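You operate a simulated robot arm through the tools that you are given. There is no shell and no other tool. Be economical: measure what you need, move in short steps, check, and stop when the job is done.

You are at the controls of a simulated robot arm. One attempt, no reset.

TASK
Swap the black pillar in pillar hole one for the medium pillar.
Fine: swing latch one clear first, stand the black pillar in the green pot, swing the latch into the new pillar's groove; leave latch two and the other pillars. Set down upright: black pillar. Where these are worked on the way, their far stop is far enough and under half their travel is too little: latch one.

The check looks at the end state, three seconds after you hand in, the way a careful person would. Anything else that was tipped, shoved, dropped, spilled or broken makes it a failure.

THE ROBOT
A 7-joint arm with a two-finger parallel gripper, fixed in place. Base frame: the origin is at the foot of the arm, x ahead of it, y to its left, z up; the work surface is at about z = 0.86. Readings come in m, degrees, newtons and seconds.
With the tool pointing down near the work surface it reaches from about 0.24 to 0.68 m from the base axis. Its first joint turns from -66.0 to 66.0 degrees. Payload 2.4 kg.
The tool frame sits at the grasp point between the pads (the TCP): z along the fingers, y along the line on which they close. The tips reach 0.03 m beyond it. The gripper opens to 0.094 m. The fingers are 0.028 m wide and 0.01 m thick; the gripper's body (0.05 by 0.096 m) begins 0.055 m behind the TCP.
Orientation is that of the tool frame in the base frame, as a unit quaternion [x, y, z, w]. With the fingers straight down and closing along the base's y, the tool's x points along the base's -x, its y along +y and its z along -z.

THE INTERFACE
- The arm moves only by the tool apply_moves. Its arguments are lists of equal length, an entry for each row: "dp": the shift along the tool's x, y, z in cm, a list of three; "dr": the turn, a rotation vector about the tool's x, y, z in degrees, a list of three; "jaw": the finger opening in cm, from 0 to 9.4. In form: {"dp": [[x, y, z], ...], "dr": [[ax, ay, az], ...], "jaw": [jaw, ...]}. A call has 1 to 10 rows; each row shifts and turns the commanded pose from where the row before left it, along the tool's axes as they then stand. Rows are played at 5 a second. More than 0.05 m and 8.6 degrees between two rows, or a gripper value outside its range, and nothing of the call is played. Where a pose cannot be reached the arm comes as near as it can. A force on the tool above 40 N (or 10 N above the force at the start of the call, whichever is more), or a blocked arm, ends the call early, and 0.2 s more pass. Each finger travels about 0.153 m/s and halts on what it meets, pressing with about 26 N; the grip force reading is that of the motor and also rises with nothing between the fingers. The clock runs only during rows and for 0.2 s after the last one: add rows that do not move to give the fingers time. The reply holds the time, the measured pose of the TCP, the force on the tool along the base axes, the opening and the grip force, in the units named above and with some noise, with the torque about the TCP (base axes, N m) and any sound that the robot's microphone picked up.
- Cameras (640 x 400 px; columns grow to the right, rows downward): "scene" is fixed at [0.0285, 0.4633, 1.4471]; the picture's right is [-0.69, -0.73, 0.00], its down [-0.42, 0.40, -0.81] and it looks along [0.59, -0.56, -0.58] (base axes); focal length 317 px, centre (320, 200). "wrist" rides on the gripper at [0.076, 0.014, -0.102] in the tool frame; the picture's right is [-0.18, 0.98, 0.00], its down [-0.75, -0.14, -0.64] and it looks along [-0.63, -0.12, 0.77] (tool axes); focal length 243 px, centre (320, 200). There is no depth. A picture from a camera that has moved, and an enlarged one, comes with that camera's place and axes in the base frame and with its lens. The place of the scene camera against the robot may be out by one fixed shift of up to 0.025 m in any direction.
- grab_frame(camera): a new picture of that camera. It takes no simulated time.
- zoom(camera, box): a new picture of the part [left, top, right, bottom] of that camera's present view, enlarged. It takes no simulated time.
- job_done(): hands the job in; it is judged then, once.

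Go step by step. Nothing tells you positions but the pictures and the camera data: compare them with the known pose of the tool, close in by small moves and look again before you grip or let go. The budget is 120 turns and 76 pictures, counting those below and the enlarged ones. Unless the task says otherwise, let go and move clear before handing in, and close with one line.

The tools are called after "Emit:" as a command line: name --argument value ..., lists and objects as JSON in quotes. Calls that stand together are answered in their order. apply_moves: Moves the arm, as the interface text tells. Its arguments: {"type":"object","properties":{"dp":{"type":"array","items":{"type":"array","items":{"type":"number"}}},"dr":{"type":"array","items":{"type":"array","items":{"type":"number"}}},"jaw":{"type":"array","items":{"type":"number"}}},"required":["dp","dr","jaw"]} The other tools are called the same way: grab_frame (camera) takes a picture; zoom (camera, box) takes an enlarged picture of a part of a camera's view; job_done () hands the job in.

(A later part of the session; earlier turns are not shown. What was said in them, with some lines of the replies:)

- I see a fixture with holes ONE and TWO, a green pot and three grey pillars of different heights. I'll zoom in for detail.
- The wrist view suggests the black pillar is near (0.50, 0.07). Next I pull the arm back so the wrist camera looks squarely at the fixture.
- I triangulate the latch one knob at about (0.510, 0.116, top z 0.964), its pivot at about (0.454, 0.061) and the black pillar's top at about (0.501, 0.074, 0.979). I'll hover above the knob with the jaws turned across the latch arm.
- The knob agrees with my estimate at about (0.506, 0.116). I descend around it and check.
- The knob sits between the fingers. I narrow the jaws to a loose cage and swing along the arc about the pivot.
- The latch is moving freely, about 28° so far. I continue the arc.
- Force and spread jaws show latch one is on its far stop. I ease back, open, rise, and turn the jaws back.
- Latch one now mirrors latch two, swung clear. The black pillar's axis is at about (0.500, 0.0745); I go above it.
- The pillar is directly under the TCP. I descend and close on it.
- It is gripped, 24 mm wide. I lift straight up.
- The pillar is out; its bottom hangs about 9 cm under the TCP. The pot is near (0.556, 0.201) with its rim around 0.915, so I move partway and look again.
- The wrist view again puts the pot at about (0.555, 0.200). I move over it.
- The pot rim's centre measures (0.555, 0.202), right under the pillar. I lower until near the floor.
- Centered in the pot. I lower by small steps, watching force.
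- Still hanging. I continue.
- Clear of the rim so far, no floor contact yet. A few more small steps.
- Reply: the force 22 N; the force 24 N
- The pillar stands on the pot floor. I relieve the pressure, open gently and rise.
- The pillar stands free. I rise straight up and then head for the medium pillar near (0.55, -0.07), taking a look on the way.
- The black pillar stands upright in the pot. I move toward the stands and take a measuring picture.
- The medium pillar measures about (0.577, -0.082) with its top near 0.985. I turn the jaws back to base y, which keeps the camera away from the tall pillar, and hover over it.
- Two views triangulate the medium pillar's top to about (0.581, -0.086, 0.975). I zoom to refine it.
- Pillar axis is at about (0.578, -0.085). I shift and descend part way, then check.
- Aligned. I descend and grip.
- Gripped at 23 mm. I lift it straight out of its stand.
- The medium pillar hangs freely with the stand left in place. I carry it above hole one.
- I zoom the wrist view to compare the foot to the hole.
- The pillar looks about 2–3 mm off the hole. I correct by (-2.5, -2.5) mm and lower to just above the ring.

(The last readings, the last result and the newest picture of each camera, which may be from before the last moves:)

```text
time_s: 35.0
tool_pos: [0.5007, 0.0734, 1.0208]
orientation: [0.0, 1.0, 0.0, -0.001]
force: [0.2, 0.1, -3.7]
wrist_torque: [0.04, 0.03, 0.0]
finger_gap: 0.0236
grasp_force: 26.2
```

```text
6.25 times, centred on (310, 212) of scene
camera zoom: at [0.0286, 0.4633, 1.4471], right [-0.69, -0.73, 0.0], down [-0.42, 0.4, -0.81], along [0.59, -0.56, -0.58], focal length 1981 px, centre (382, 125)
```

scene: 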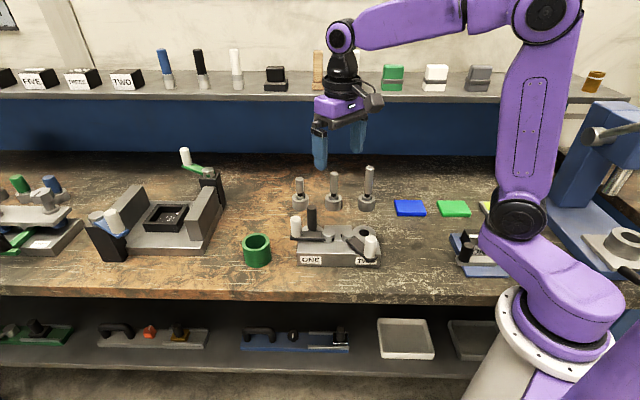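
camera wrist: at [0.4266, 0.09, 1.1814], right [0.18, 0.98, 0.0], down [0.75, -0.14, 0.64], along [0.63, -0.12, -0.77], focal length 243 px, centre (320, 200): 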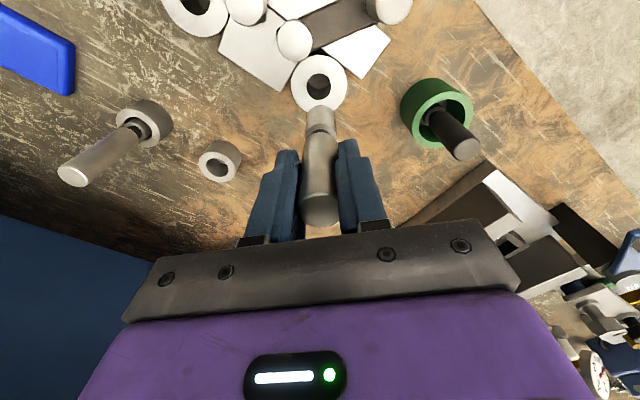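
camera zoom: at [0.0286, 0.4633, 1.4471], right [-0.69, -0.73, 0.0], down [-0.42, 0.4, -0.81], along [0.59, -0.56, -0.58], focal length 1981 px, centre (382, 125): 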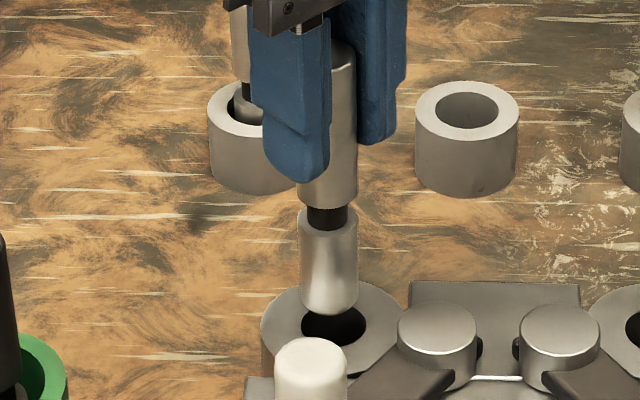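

Nearly aligned; the remaining offset is about 1–2 mm in -x. I nudge and lower 1.5 cm to just above the mouth.

Emit:
apply_moves --dp '[[0.15, 0, 0], [0, 0, 1.5], [0, 0, 0], [0, 0, 0]]' --dr '[[0, 0, 0], [0, 0, 0], [0, 0, 0], [0, 0, 0]]' --jaw '[1, 1, 1, 1]'

Emit:
zoom --camera "wrist" --box '[265, 60, 375, 150]'

Emit:
zoom --camera "scene" --box '[290, 205, 340, 245]'

```text
time_s: 36.0
tool_pos: [0.498, 0.0748, 1.007]
orientation: [0.0, 1.0, 0.0, 0.0]
force: [0.4, -0.2, -4.2]
wrist_torque: [0.06, -0.01, 0.02]
finger_gap: 0.0235
grasp_force: 25.6
```

```text
4.44 times, centred on (320, 105) of wrist
camera zoom: at [0.4212, 0.0884, 1.108], right [0.18, 0.98, 0.0], down [0.75, -0.14, 0.64], along [0.63, -0.12, -0.77], focal length 1078 px, centre (320, 622)
```

zoom: 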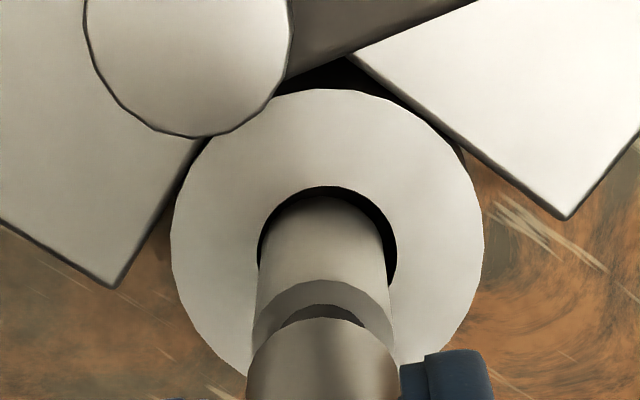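

```text
10.00 times, centred on (315, 225) of scene
camera zoom: at [0.0286, 0.4633, 1.4471], right [-0.69, -0.73, 0.0], down [-0.42, 0.4, -0.81], along [0.59, -0.56, -0.58], focal length 3169 px, centre (370, -50)
```

zoom: 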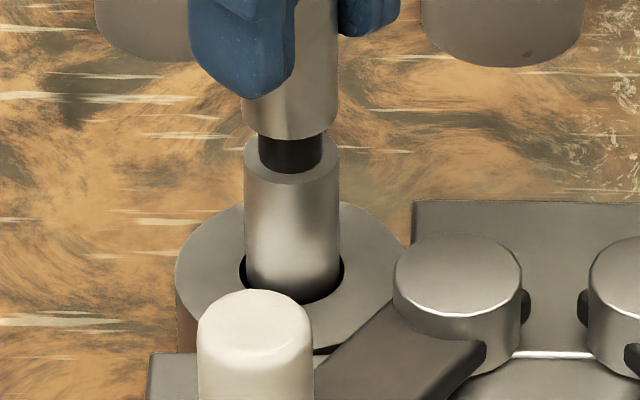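

The foot is at the mouth, about 1 mm off. I nudge (-0.8, +1.0) mm and lower gently.

Emit:
apply_moves --dp '[[0.08, 0.1, 0], [0, 0, 0.4], [0, 0, 0.4], [0, 0, 0]]' --dr '[[0, 0, 0], [0, 0, 0], [0, 0, 0], [0, 0, 0]]' --jaw '[1, 1, 1, 1]'

Emit:
zoom --camera "wrist" --box '[265, 60, 375, 150]'

Emit:
zoom --camera "scene" --box '[290, 205, 340, 245]'

```text
time_s: 37.0
tool_pos: [0.4964, 0.0748, 0.9994]
orientation: [0.0, 1.0, 0.0, -0.001]
force: [0.4, 0.7, -3.7]
wrist_torque: [0.05, 0.02, -0.02]
finger_gap: 0.0238
grasp_force: 26.1
```

```text
4.44 times, centred on (320, 105) of wrist
camera zoom: at [0.4207, 0.0887, 1.1001], right [0.18, 0.98, 0.0], down [0.75, -0.14, 0.64], along [0.63, -0.12, -0.77], focal length 1078 px, centre (320, 622)
```

zoom: 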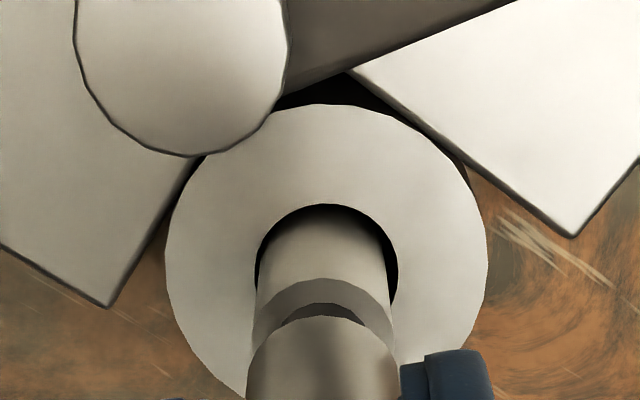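

```text
10.00 times, centred on (315, 225) of scene
camera zoom: at [0.0286, 0.4633, 1.4471], right [-0.69, -0.73, 0.0], down [-0.42, 0.4, -0.81], along [0.59, -0.56, -0.58], focal length 3169 px, centre (370, -50)
```

zoom: 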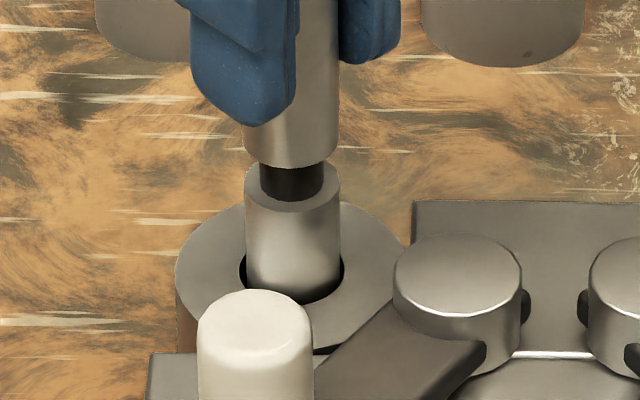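

The foot is entering the hole with no contact. I nudge 0.5 mm in +y and keep lowering.

Emit:
apply_moves --dp '[[0, 0.05, 0], [0, 0, 0.6], [0, 0, 0.6], [0, 0, 0]]' --dr '[[0, 0, 0], [0, 0, 0], [0, 0, 0], [0, 0, 0]]' --jaw '[1, 1, 1, 1]'

Emit:
apply_moves --dp '[[0, 0, 0.6], [0, 0, 0.6], [0, 0, 0]]' --dr '[[0, 0, 0], [0, 0, 0], [0, 0, 0]]' --jaw '[1, 1, 1]'

Emit:
zoom --camera "scene" --box '[290, 205, 340, 245]'

```text
time_s: 38.0
tool_pos: [0.4965, 0.0746, 0.985]
orientation: [0.0, 1.0, 0.0, 0.0]
force: [-0.4, 0.8, -4.2]
wrist_torque: [0.02, 0.01, 0.0]
finger_gap: 0.0235
grasp_force: 25.9
```

```text
time_s: 38.8
tool_pos: [0.4965, 0.0741, 0.9747]
orientation: [0.0, 1.0, -0.001, 0.0]
force: [0.5, 1.4, -4.2]
wrist_torque: [0.05, 0.04, 0.01]
finger_gap: 0.0234
grasp_force: 25.7
```

```text
10.00 times, centred on (315, 225) of scene
camera zoom: at [0.0286, 0.4633, 1.4471], right [-0.69, -0.73, 0.0], down [-0.42, 0.4, -0.81], along [0.59, -0.56, -0.58], focal length 3169 px, centre (370, -50)
```

zoom: 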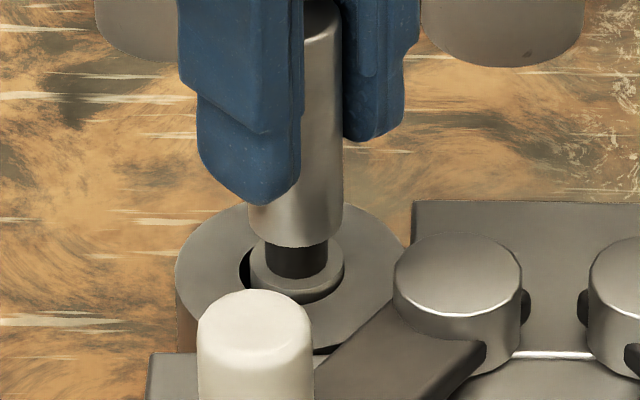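

Deep in the hole with no jamming. I continue to the seat.

Emit:
apply_moves --dp '[[0, 0, 0.4], [0, 0, 0.4], [0, 0, 0]]' --dr '[[0, 0, 0], [0, 0, 0], [0, 0, 0]]' --jaw '[1, 1, 1]'

Emit:
apply_moves --dp '[[0, 0, 0.2], [0, 0, 0]]' --dr '[[0, 0, 0], [0, 0, 0]]' --jaw '[1, 1]'

Emit:
apply_moves --dp '[[0, 0, 0.2], [0, 0, 0]]' --dr '[[0, 0, 0], [0, 0, 0]]' --jaw '[1, 1]'

```text
time_s: 39.6
tool_pos: [0.498, 0.0728, 0.9673]
orientation: [-0.001, 1.0, 0.001, 0.001]
force: [1.6, 3.4, 20.7]
wrist_torque: [0.47, -0.39, 0.02]
finger_gap: 0.0235
grasp_force: 25.9
```

```text
time_s: 40.2
tool_pos: [0.4972, 0.0734, 0.9668]
orientation: [0.0, 1.0, 0.0, 0.002]
force: [-0.8, 3.7, 37.3]
wrist_torque: [0.36, 0.08, 0.02]
finger_gap: 0.0234
grasp_force: 26.2
```

```text
time_s: 40.5
tool_pos: [0.4966, 0.0743, 0.9668]
orientation: [0.0, 1.0, 0.0, 0.002]
force: [-4.9, -1.6, 8.6]
wrist_torque: [-0.22, 0.43, -0.03]
finger_gap: 0.0235
grasp_force: 25.7
stopped in row 1: the force on the tool passed its limit at 52 N (the readings are from after the stop); the commanded pose is now the measured one
```

Contact at TCP z 0.967. I check the picture to confirm it is seated.

Emit:
zoom --camera "scene" --box '[290, 205, 340, 245]'

Emit:
zoom --camera "wrist" --box '[265, 60, 375, 150]'

```text
10.00 times, centred on (315, 225) of scene
camera zoom: at [0.0283, 0.4633, 1.4471], right [-0.69, -0.73, 0.0], down [-0.42, 0.4, -0.81], along [0.59, -0.56, -0.58], focal length 3169 px, centre (370, -50)
```

zoom: 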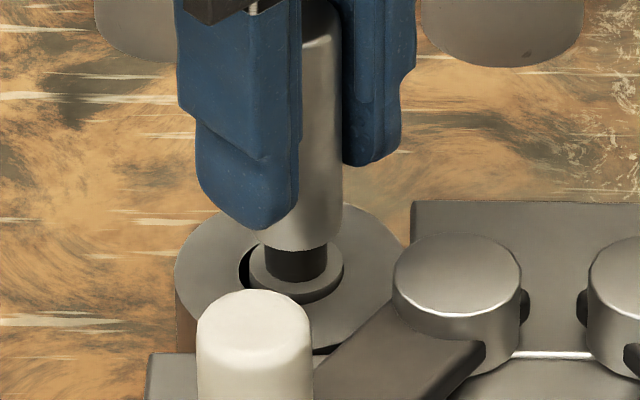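

```text
4.44 times, centred on (320, 105) of wrist
camera zoom: at [0.4204, 0.0878, 1.067], right [0.18, 0.98, 0.0], down [0.75, -0.14, 0.65], along [0.63, -0.12, -0.76], focal length 1078 px, centre (320, 622)
```

zoom: 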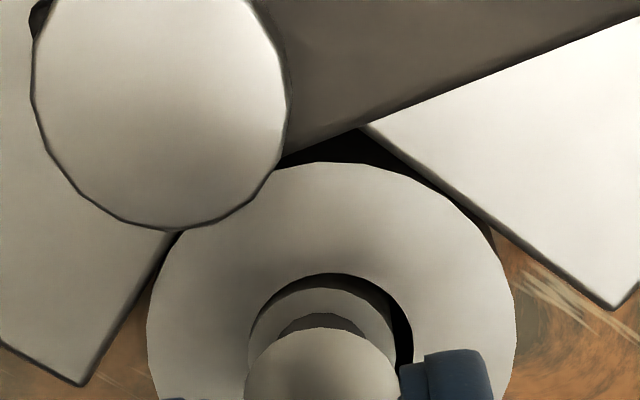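

It looks seated, with the groove just above the ring. I release so it can settle, then compare.

Emit:
apply_moves --dp '[[0, 0, -0.05], [0, 0, 0], [0, 0, 0], [0, 0, 0], [0, 0, 0]]' --dr '[[0, 0, 0], [0, 0, 0], [0, 0, 0], [0, 0, 0], [0, 0, 0]]' --jaw '[1, 2.4, 2.8, 3.6, 4.6]'

Emit:
zoom --camera "scene" --box '[290, 205, 340, 245]'

Emit:
zoom --camera "wrist" --box '[265, 60, 375, 150]'

```text
time_s: 41.8
tool_pos: [0.4968, 0.073, 0.966]
orientation: [0.0, 1.0, 0.0, 0.003]
force: [-0.7, -0.5, -0.1]
wrist_torque: [0.03, 0.02, 0.0]
finger_gap: 0.046
grasp_force: 0.0
```

```text
10.00 times, centred on (315, 225) of scene
camera zoom: at [0.0285, 0.4633, 1.4471], right [-0.69, -0.73, 0.0], down [-0.42, 0.4, -0.81], along [0.59, -0.56, -0.58], focal length 3169 px, centre (370, -50)
```

zoom: 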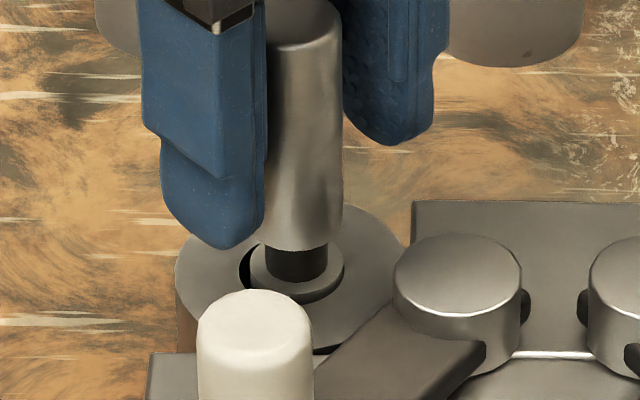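

```text
4.44 times, centred on (320, 105) of wrist
camera zoom: at [0.4207, 0.0876, 1.067], right [0.18, 0.98, 0.0], down [0.75, -0.14, 0.65], along [0.63, -0.12, -0.76], focal length 1078 px, centre (320, 622)
```

zoom: 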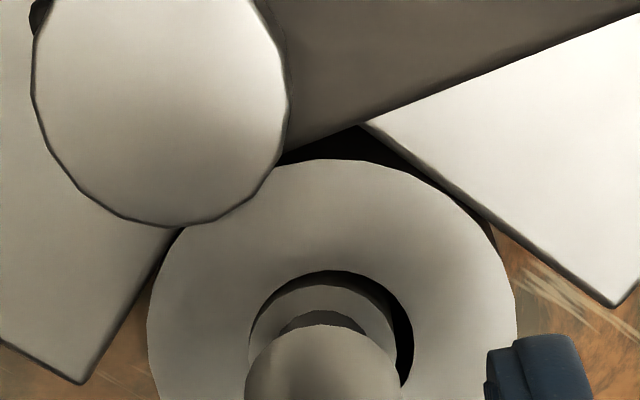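

It is seated and stable. I rise clear and view the result.

Emit:
apply_moves --dp '[[0, 0, -3], [0, 0, -4], [0, 0, -4], [0, 0, 0]]' --dr '[[0, 0, 0], [0, 0, 0], [0, 0, 0], [0, 0, 0]]' --jaw '[4.6, 4.6, 5.5, 5.5]'

Emit:
zoom --camera "scene" --box '[230, 165, 380, 280]'

Emit:
grab_frame --camera "wrist"

```text
time_s: 42.8
tool_pos: [0.4984, 0.0716, 1.076]
orientation: [0.0, 1.0, 0.0, 0.002]
force: [-1.1, 0.3, -0.2]
wrist_torque: [-0.02, 0.01, 0.03]
finger_gap: 0.055
grasp_force: 0.1
```

```text
3.48 times, centred on (305, 222) of scene
camera zoom: at [0.0285, 0.4633, 1.4471], right [-0.69, -0.73, 0.0], down [-0.42, 0.4, -0.81], along [0.59, -0.56, -0.58], focal length 1102 px, centre (372, 122)
```

zoom: 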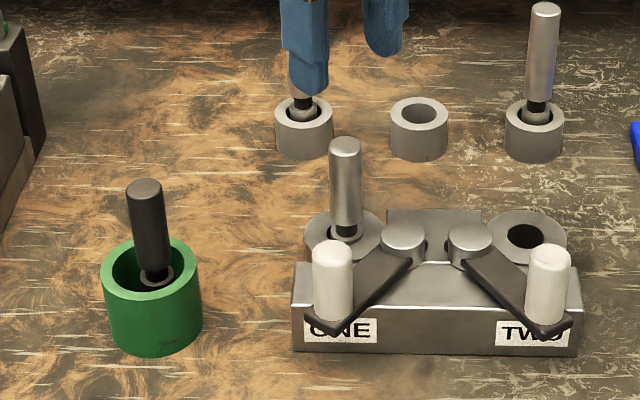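

```text
25 pictures are left
camera wrist: at [0.4208, 0.0861, 1.1776], right [0.18, 0.98, 0.0], down [0.75, -0.14, 0.65], along [0.63, -0.12, -0.76], focal length 243 px, centre (320, 200)
```

wrist: 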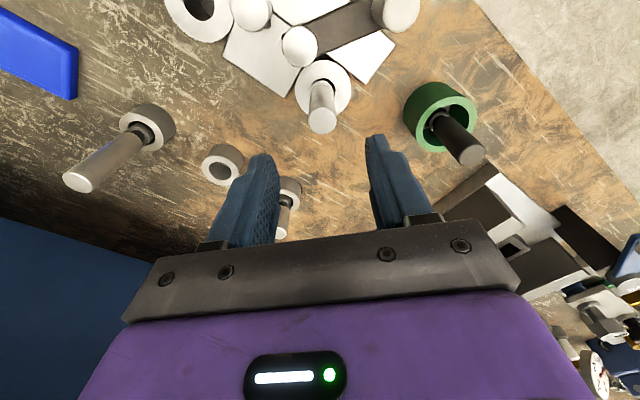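

The medium pillar stands upright in hole one. I now return over the latch knob at about (0.437, 0.137) and turn the jaws to match the arc.

Emit:
apply_moves --dp '[[3.07, 3.3, 0], [3.07, 3.3, 0], [0, 0, 0], [0, 0, 0], [0, 0, 0], [0, 0, 0], [0, 0, 0], [0, 0, 0], [0, 0, 0], [0, 0, 0]]' --dr '[[0, 0, 0], [0, 0, 0], [0, 0, -7.5], [0, 0, -7.5], [0, 0, -7.5], [0, 0, -7.5], [0, 0, -7.5], [0, 0, -7.5], [0, 0, -7.5], [0, 0, -7.5]]' --jaw '[5.5, 5.5, 5.5, 5.5, 5.5, 5.5, 5.5, 5.5, 5.5, 5.5]'

Emit:
apply_moves --dp '[[0, 0, 0], [0, 0, 0], [0, 0, 0], [0, 0, 0], [0, 0, 0], [0, 0, 0], [0, 0, 0]]' --dr '[[0, 0, -7.5], [0, 0, -7.5], [0, 0, -7.5], [0, 0, -7.5], [0, 0, -7.5], [0, 0, -7.5], [0, 0, 0]]' --jaw '[5.5, 5.5, 5.5, 5.5, 5.5, 5.5, 5.5]'

Emit:
grab_frame --camera "wrist"

```text
time_s: 45.0
tool_pos: [0.4349, 0.1384, 1.0749]
orientation: [-0.501, 0.865, -0.001, 0.003]
force: [0.3, 0.0, -0.5]
wrist_torque: [-0.03, 0.03, -0.01]
finger_gap: 0.0548
grasp_force: 0.1
```

```text
time_s: 46.5
tool_pos: [0.4344, 0.1392, 1.0766]
orientation: [0.794, -0.608, 0.002, -0.002]
force: [-0.4, -0.4, 0.2]
wrist_torque: [0.0, 0.02, 0.0]
finger_gap: 0.0548
grasp_force: 0.0
```

```text
24 pictures are left
camera wrist: at [0.4404, 0.0623, 1.1772], right [-1.0, -0.08, -0.01], down [-0.06, 0.76, 0.64], along [-0.05, 0.64, -0.77], focal length 243 px, centre (320, 200)
```

wrist: 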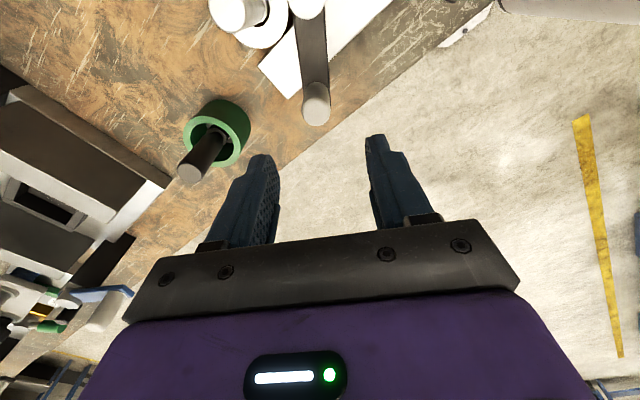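

The knob is at about (0.438, 0.1385), right between the fingers. I descend around it.

Emit:
apply_moves --dp '[[0, 0, 3], [0, 0, 3], [0, 0, 3], [0, 0, 2.8], [0, 0, 0]]' --dr '[[0, 0, 0], [0, 0, 0], [0, 0, 0], [0, 0, 0], [0, 0, 0]]' --jaw '[5.5, 5.5, 5.5, 5.5, 5.5]'

Emit:
zoom --camera "scene" --box '[230, 165, 380, 280]'

```text
time_s: 47.8
tool_pos: [0.4365, 0.1376, 0.9556]
orientation: [0.793, -0.609, 0.003, -0.002]
force: [-0.1, 0.8, 0.0]
wrist_torque: [0.01, -0.03, 0.06]
finger_gap: 0.055
grasp_force: 0.1
```

```text
3.48 times, centred on (305, 222) of scene
camera zoom: at [0.0285, 0.4633, 1.4471], right [-0.69, -0.73, 0.0], down [-0.42, 0.4, -0.81], along [0.59, -0.56, -0.58], focal length 1102 px, centre (372, 122)
```

zoom: 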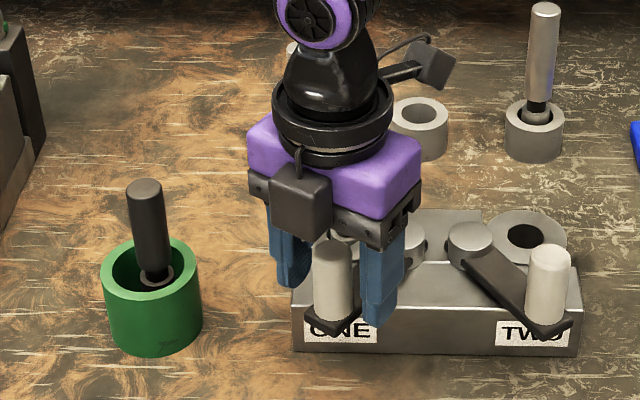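

I cage the knob and swing it back along the arc, half first.

Emit:
apply_moves --dp '[[0, 0, 0], [0, 0, 0], [0.067, -1.03, 0], [0.067, -1.03, 0], [0.067, -1.03, 0], [0.067, -1.03, 0], [0, 0, 0]]' --dr '[[0, 0, 0], [0, 0, 0], [0, 0, 7.5], [0, 0, 7.5], [0, 0, 7.5], [0, 0, 7.5], [0, 0, 0]]' --jaw '[3.4, 3.4, 3.4, 3.4, 3.4, 3.4, 3.4]'

Emit:
zoom --camera "scene" --box '[230, 165, 380, 280]'

```text
time_s: 49.4
tool_pos: [0.4783, 0.1395, 0.9586]
orientation: [-0.608, 0.794, -0.001, 0.002]
force: [-2.8, 0.8, 0.1]
wrist_torque: [-0.04, 0.11, 0.0]
finger_gap: 0.0356
grasp_force: 1.2
```

```text
3.48 times, centred on (305, 222) of scene
camera zoom: at [0.0285, 0.4633, 1.4471], right [-0.69, -0.73, 0.0], down [-0.42, 0.4, -0.81], along [0.59, -0.56, -0.58], focal length 1102 px, centre (372, 122)
```

zoom: 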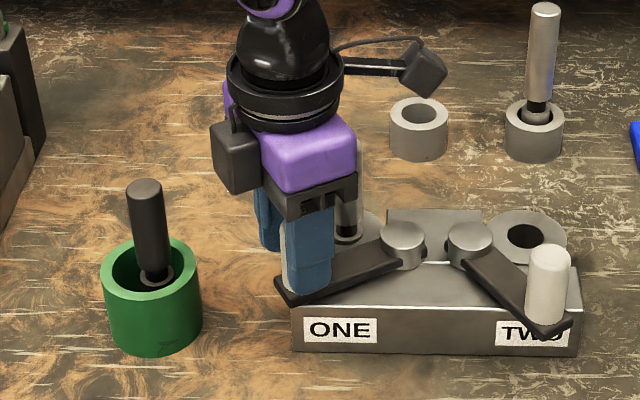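

Half way. I continue more slowly, watching the force.

Emit:
apply_moves --dp '[[0.067, -1.03, 0], [0.067, -1.03, 0], [0.067, -1.03, 0], [0, 0, 0]]' --dr '[[0, 0, 7.5], [0, 0, 7.5], [0, 0, 7.5], [0, 0, 0]]' --jaw '[3.4, 3.4, 3.4, 3.4]'

Emit:
zoom --camera "scene" --box '[270, 190, 370, 270]'

```text
time_s: 50.4
tool_pos: [0.5056, 0.126, 0.9584]
orientation: [-0.441, 0.897, -0.001, 0.003]
force: [-4.9, 0.6, 1.2]
wrist_torque: [0.0, 0.09, 0.02]
finger_gap: 0.0355
grasp_force: 1.5
```

```text
5.00 times, centred on (320, 230) of scene
camera zoom: at [0.0284, 0.4633, 1.4471], right [-0.69, -0.73, 0.0], down [-0.42, 0.4, -0.81], along [0.59, -0.56, -0.58], focal length 1585 px, centre (320, 50)
```

zoom: 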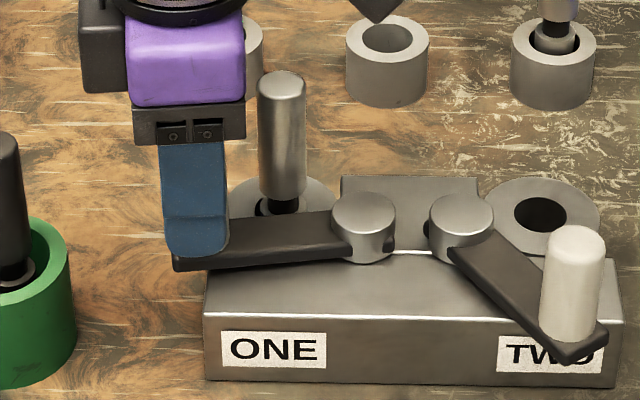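

About 8° to go. I take two gentle steps toward the groove.

Emit:
apply_moves --dp '[[0.2, -0.6, 0], [0.1, -0.4, 0], [0, 0, 0]]' --dr '[[0, 0, 4], [0, 0, 3], [0, 0, 0]]' --jaw '[3.4, 3.4, 3.4]'

Emit:
zoom --camera "scene" --box '[270, 190, 370, 270]'

```text
time_s: 51.1
tool_pos: [0.5094, 0.1171, 0.9585]
orientation: [-0.387, 0.922, -0.001, 0.003]
force: [-2.0, 2.5, -0.4]
wrist_torque: [0.12, 0.04, -0.03]
finger_gap: 0.0357
grasp_force: 1.5
```

```text
5.00 times, centred on (320, 230) of scene
camera zoom: at [0.0285, 0.4634, 1.4471], right [-0.69, -0.73, 0.0], down [-0.42, 0.4, -0.81], along [0.59, -0.56, -0.58], focal length 1585 px, centre (320, 50)
```

zoom: 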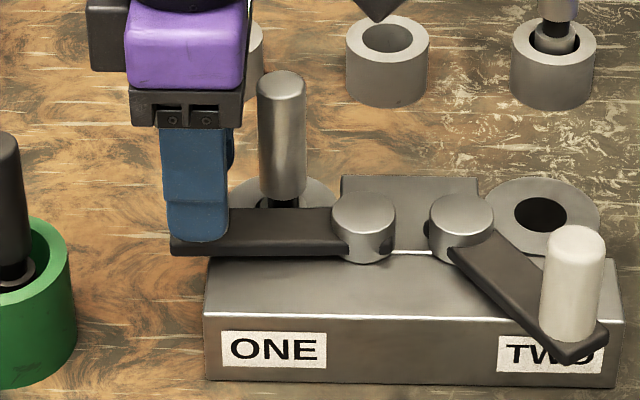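

Nearly there; the original closed arm sat a degree or two further. I push a little more, watching for the stop.

Emit:
apply_moves --dp '[[0.02, -0.3, 0], [0, 0, 0]]' --dr '[[0, 0, 2], [0, 0, 0]]' --jaw '[3.4, 3.4]'

Emit:
apply_moves --dp '[[0.02, -0.3, 0], [0, 0, 0]]' --dr '[[0, 0, 2], [0, 0, 0]]' --jaw '[3.4, 3.4]'

Emit:
zoom --camera "scene" --box '[270, 190, 370, 270]'

```text
time_s: 51.8
tool_pos: [0.5125, 0.1155, 0.9587]
orientation: [-0.371, 0.929, -0.001, 0.002]
force: [-2.7, 1.3, 0.4]
wrist_torque: [0.02, 0.1, -0.03]
finger_gap: 0.0358
grasp_force: 1.3
```

```text
time_s: 52.4
tool_pos: [0.5131, 0.1119, 0.9587]
orientation: [-0.355, 0.935, -0.001, 0.001]
force: [-7.1, 4.6, -1.5]
wrist_torque: [0.03, 0.22, 0.05]
finger_gap: 0.0385
grasp_force: 3.9
```

```text
5.00 times, centred on (320, 230) of scene
camera zoom: at [0.0284, 0.4634, 1.4471], right [-0.69, -0.73, 0.0], down [-0.42, 0.4, -0.81], along [0.59, -0.56, -0.58], focal length 1585 px, centre (320, 50)
```

zoom: 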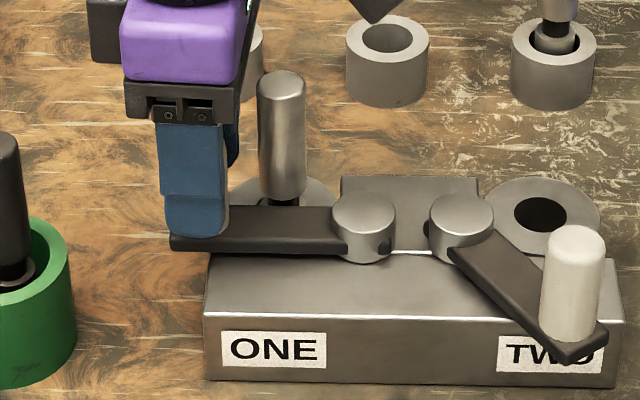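

The latch is at its stop in the groove and the arm slope matches the original. I open, rise and check.

Emit:
apply_moves --dp '[[0, 0, 0], [0, 0, 0], [0, 0, -3], [0, 0, -4], [0, 0, -4], [0, 0, -2], [0, 0, 0]]' --dr '[[0, 0, 0], [0, 0, 0], [0, 0, 0], [0, 0, 0], [0, 0, 0], [0, 0, 0], [0, 0, 0]]' --jaw '[4.8, 5.5, 5.5, 5.5, 5.5, 5.5, 5.5]'

Emit:
zoom --camera "scene" --box '[270, 190, 370, 270]'

Emit:
grab_frame --camera "wrist"

Emit:
grab_frame --camera "scene"

```text
time_s: 54.0
tool_pos: [0.513, 0.1118, 1.0879]
orientation: [-0.355, 0.935, 0.0, 0.001]
force: [-0.2, -0.2, 0.3]
wrist_torque: [-0.02, 0.0, 0.0]
finger_gap: 0.0554
grasp_force: 0.1
```

```text
5.00 times, centred on (320, 230) of scene
camera zoom: at [0.0285, 0.4633, 1.4471], right [-0.69, -0.73, 0.0], down [-0.42, 0.4, -0.81], along [0.59, -0.56, -0.58], focal length 1585 px, centre (320, 50)
```

zoom: 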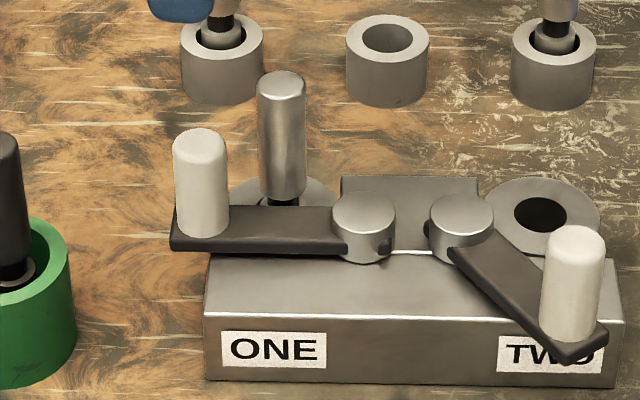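

```text
17 pictures are left
camera wrist: at [0.4454, 0.0722, 1.189], right [-0.51, 0.86, 0.0], down [0.65, 0.39, 0.65], along [0.55, 0.33, -0.76], focal length 243 px, centre (320, 200)
```

wrist: 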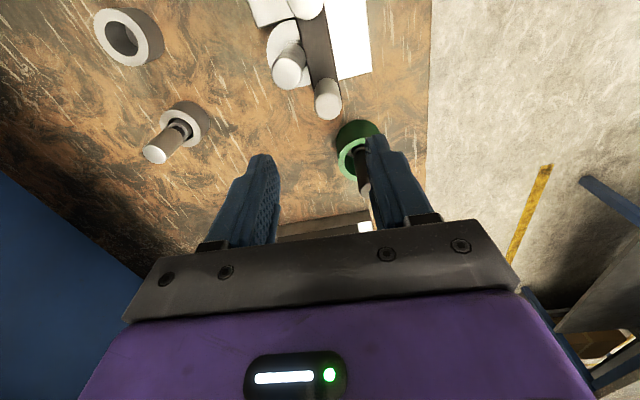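

```text
16 pictures are left
```

scene: 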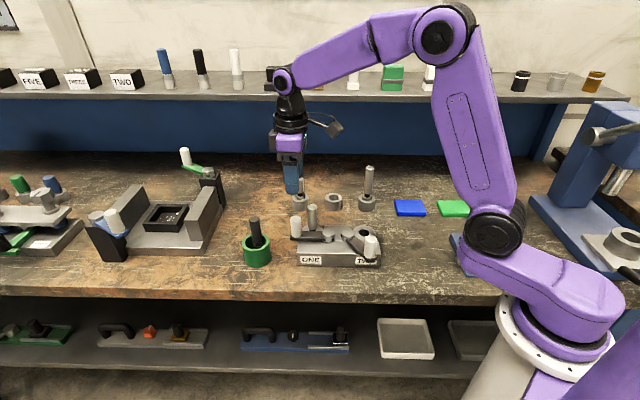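

The medium pillar is latched in hole one, with the knob back at its original closed position. The black pillar stands upright in the green pot, nothing else has moved, and the gripper is clear, so I hand in.

Emit:
job_done

```text
The job is handed in.
```

I swapped the pillars: the medium pillar is in hole one with latch one closed in its groove, and the black pillar stands upright in the green pot. Latch two and the other pillars were left alone.
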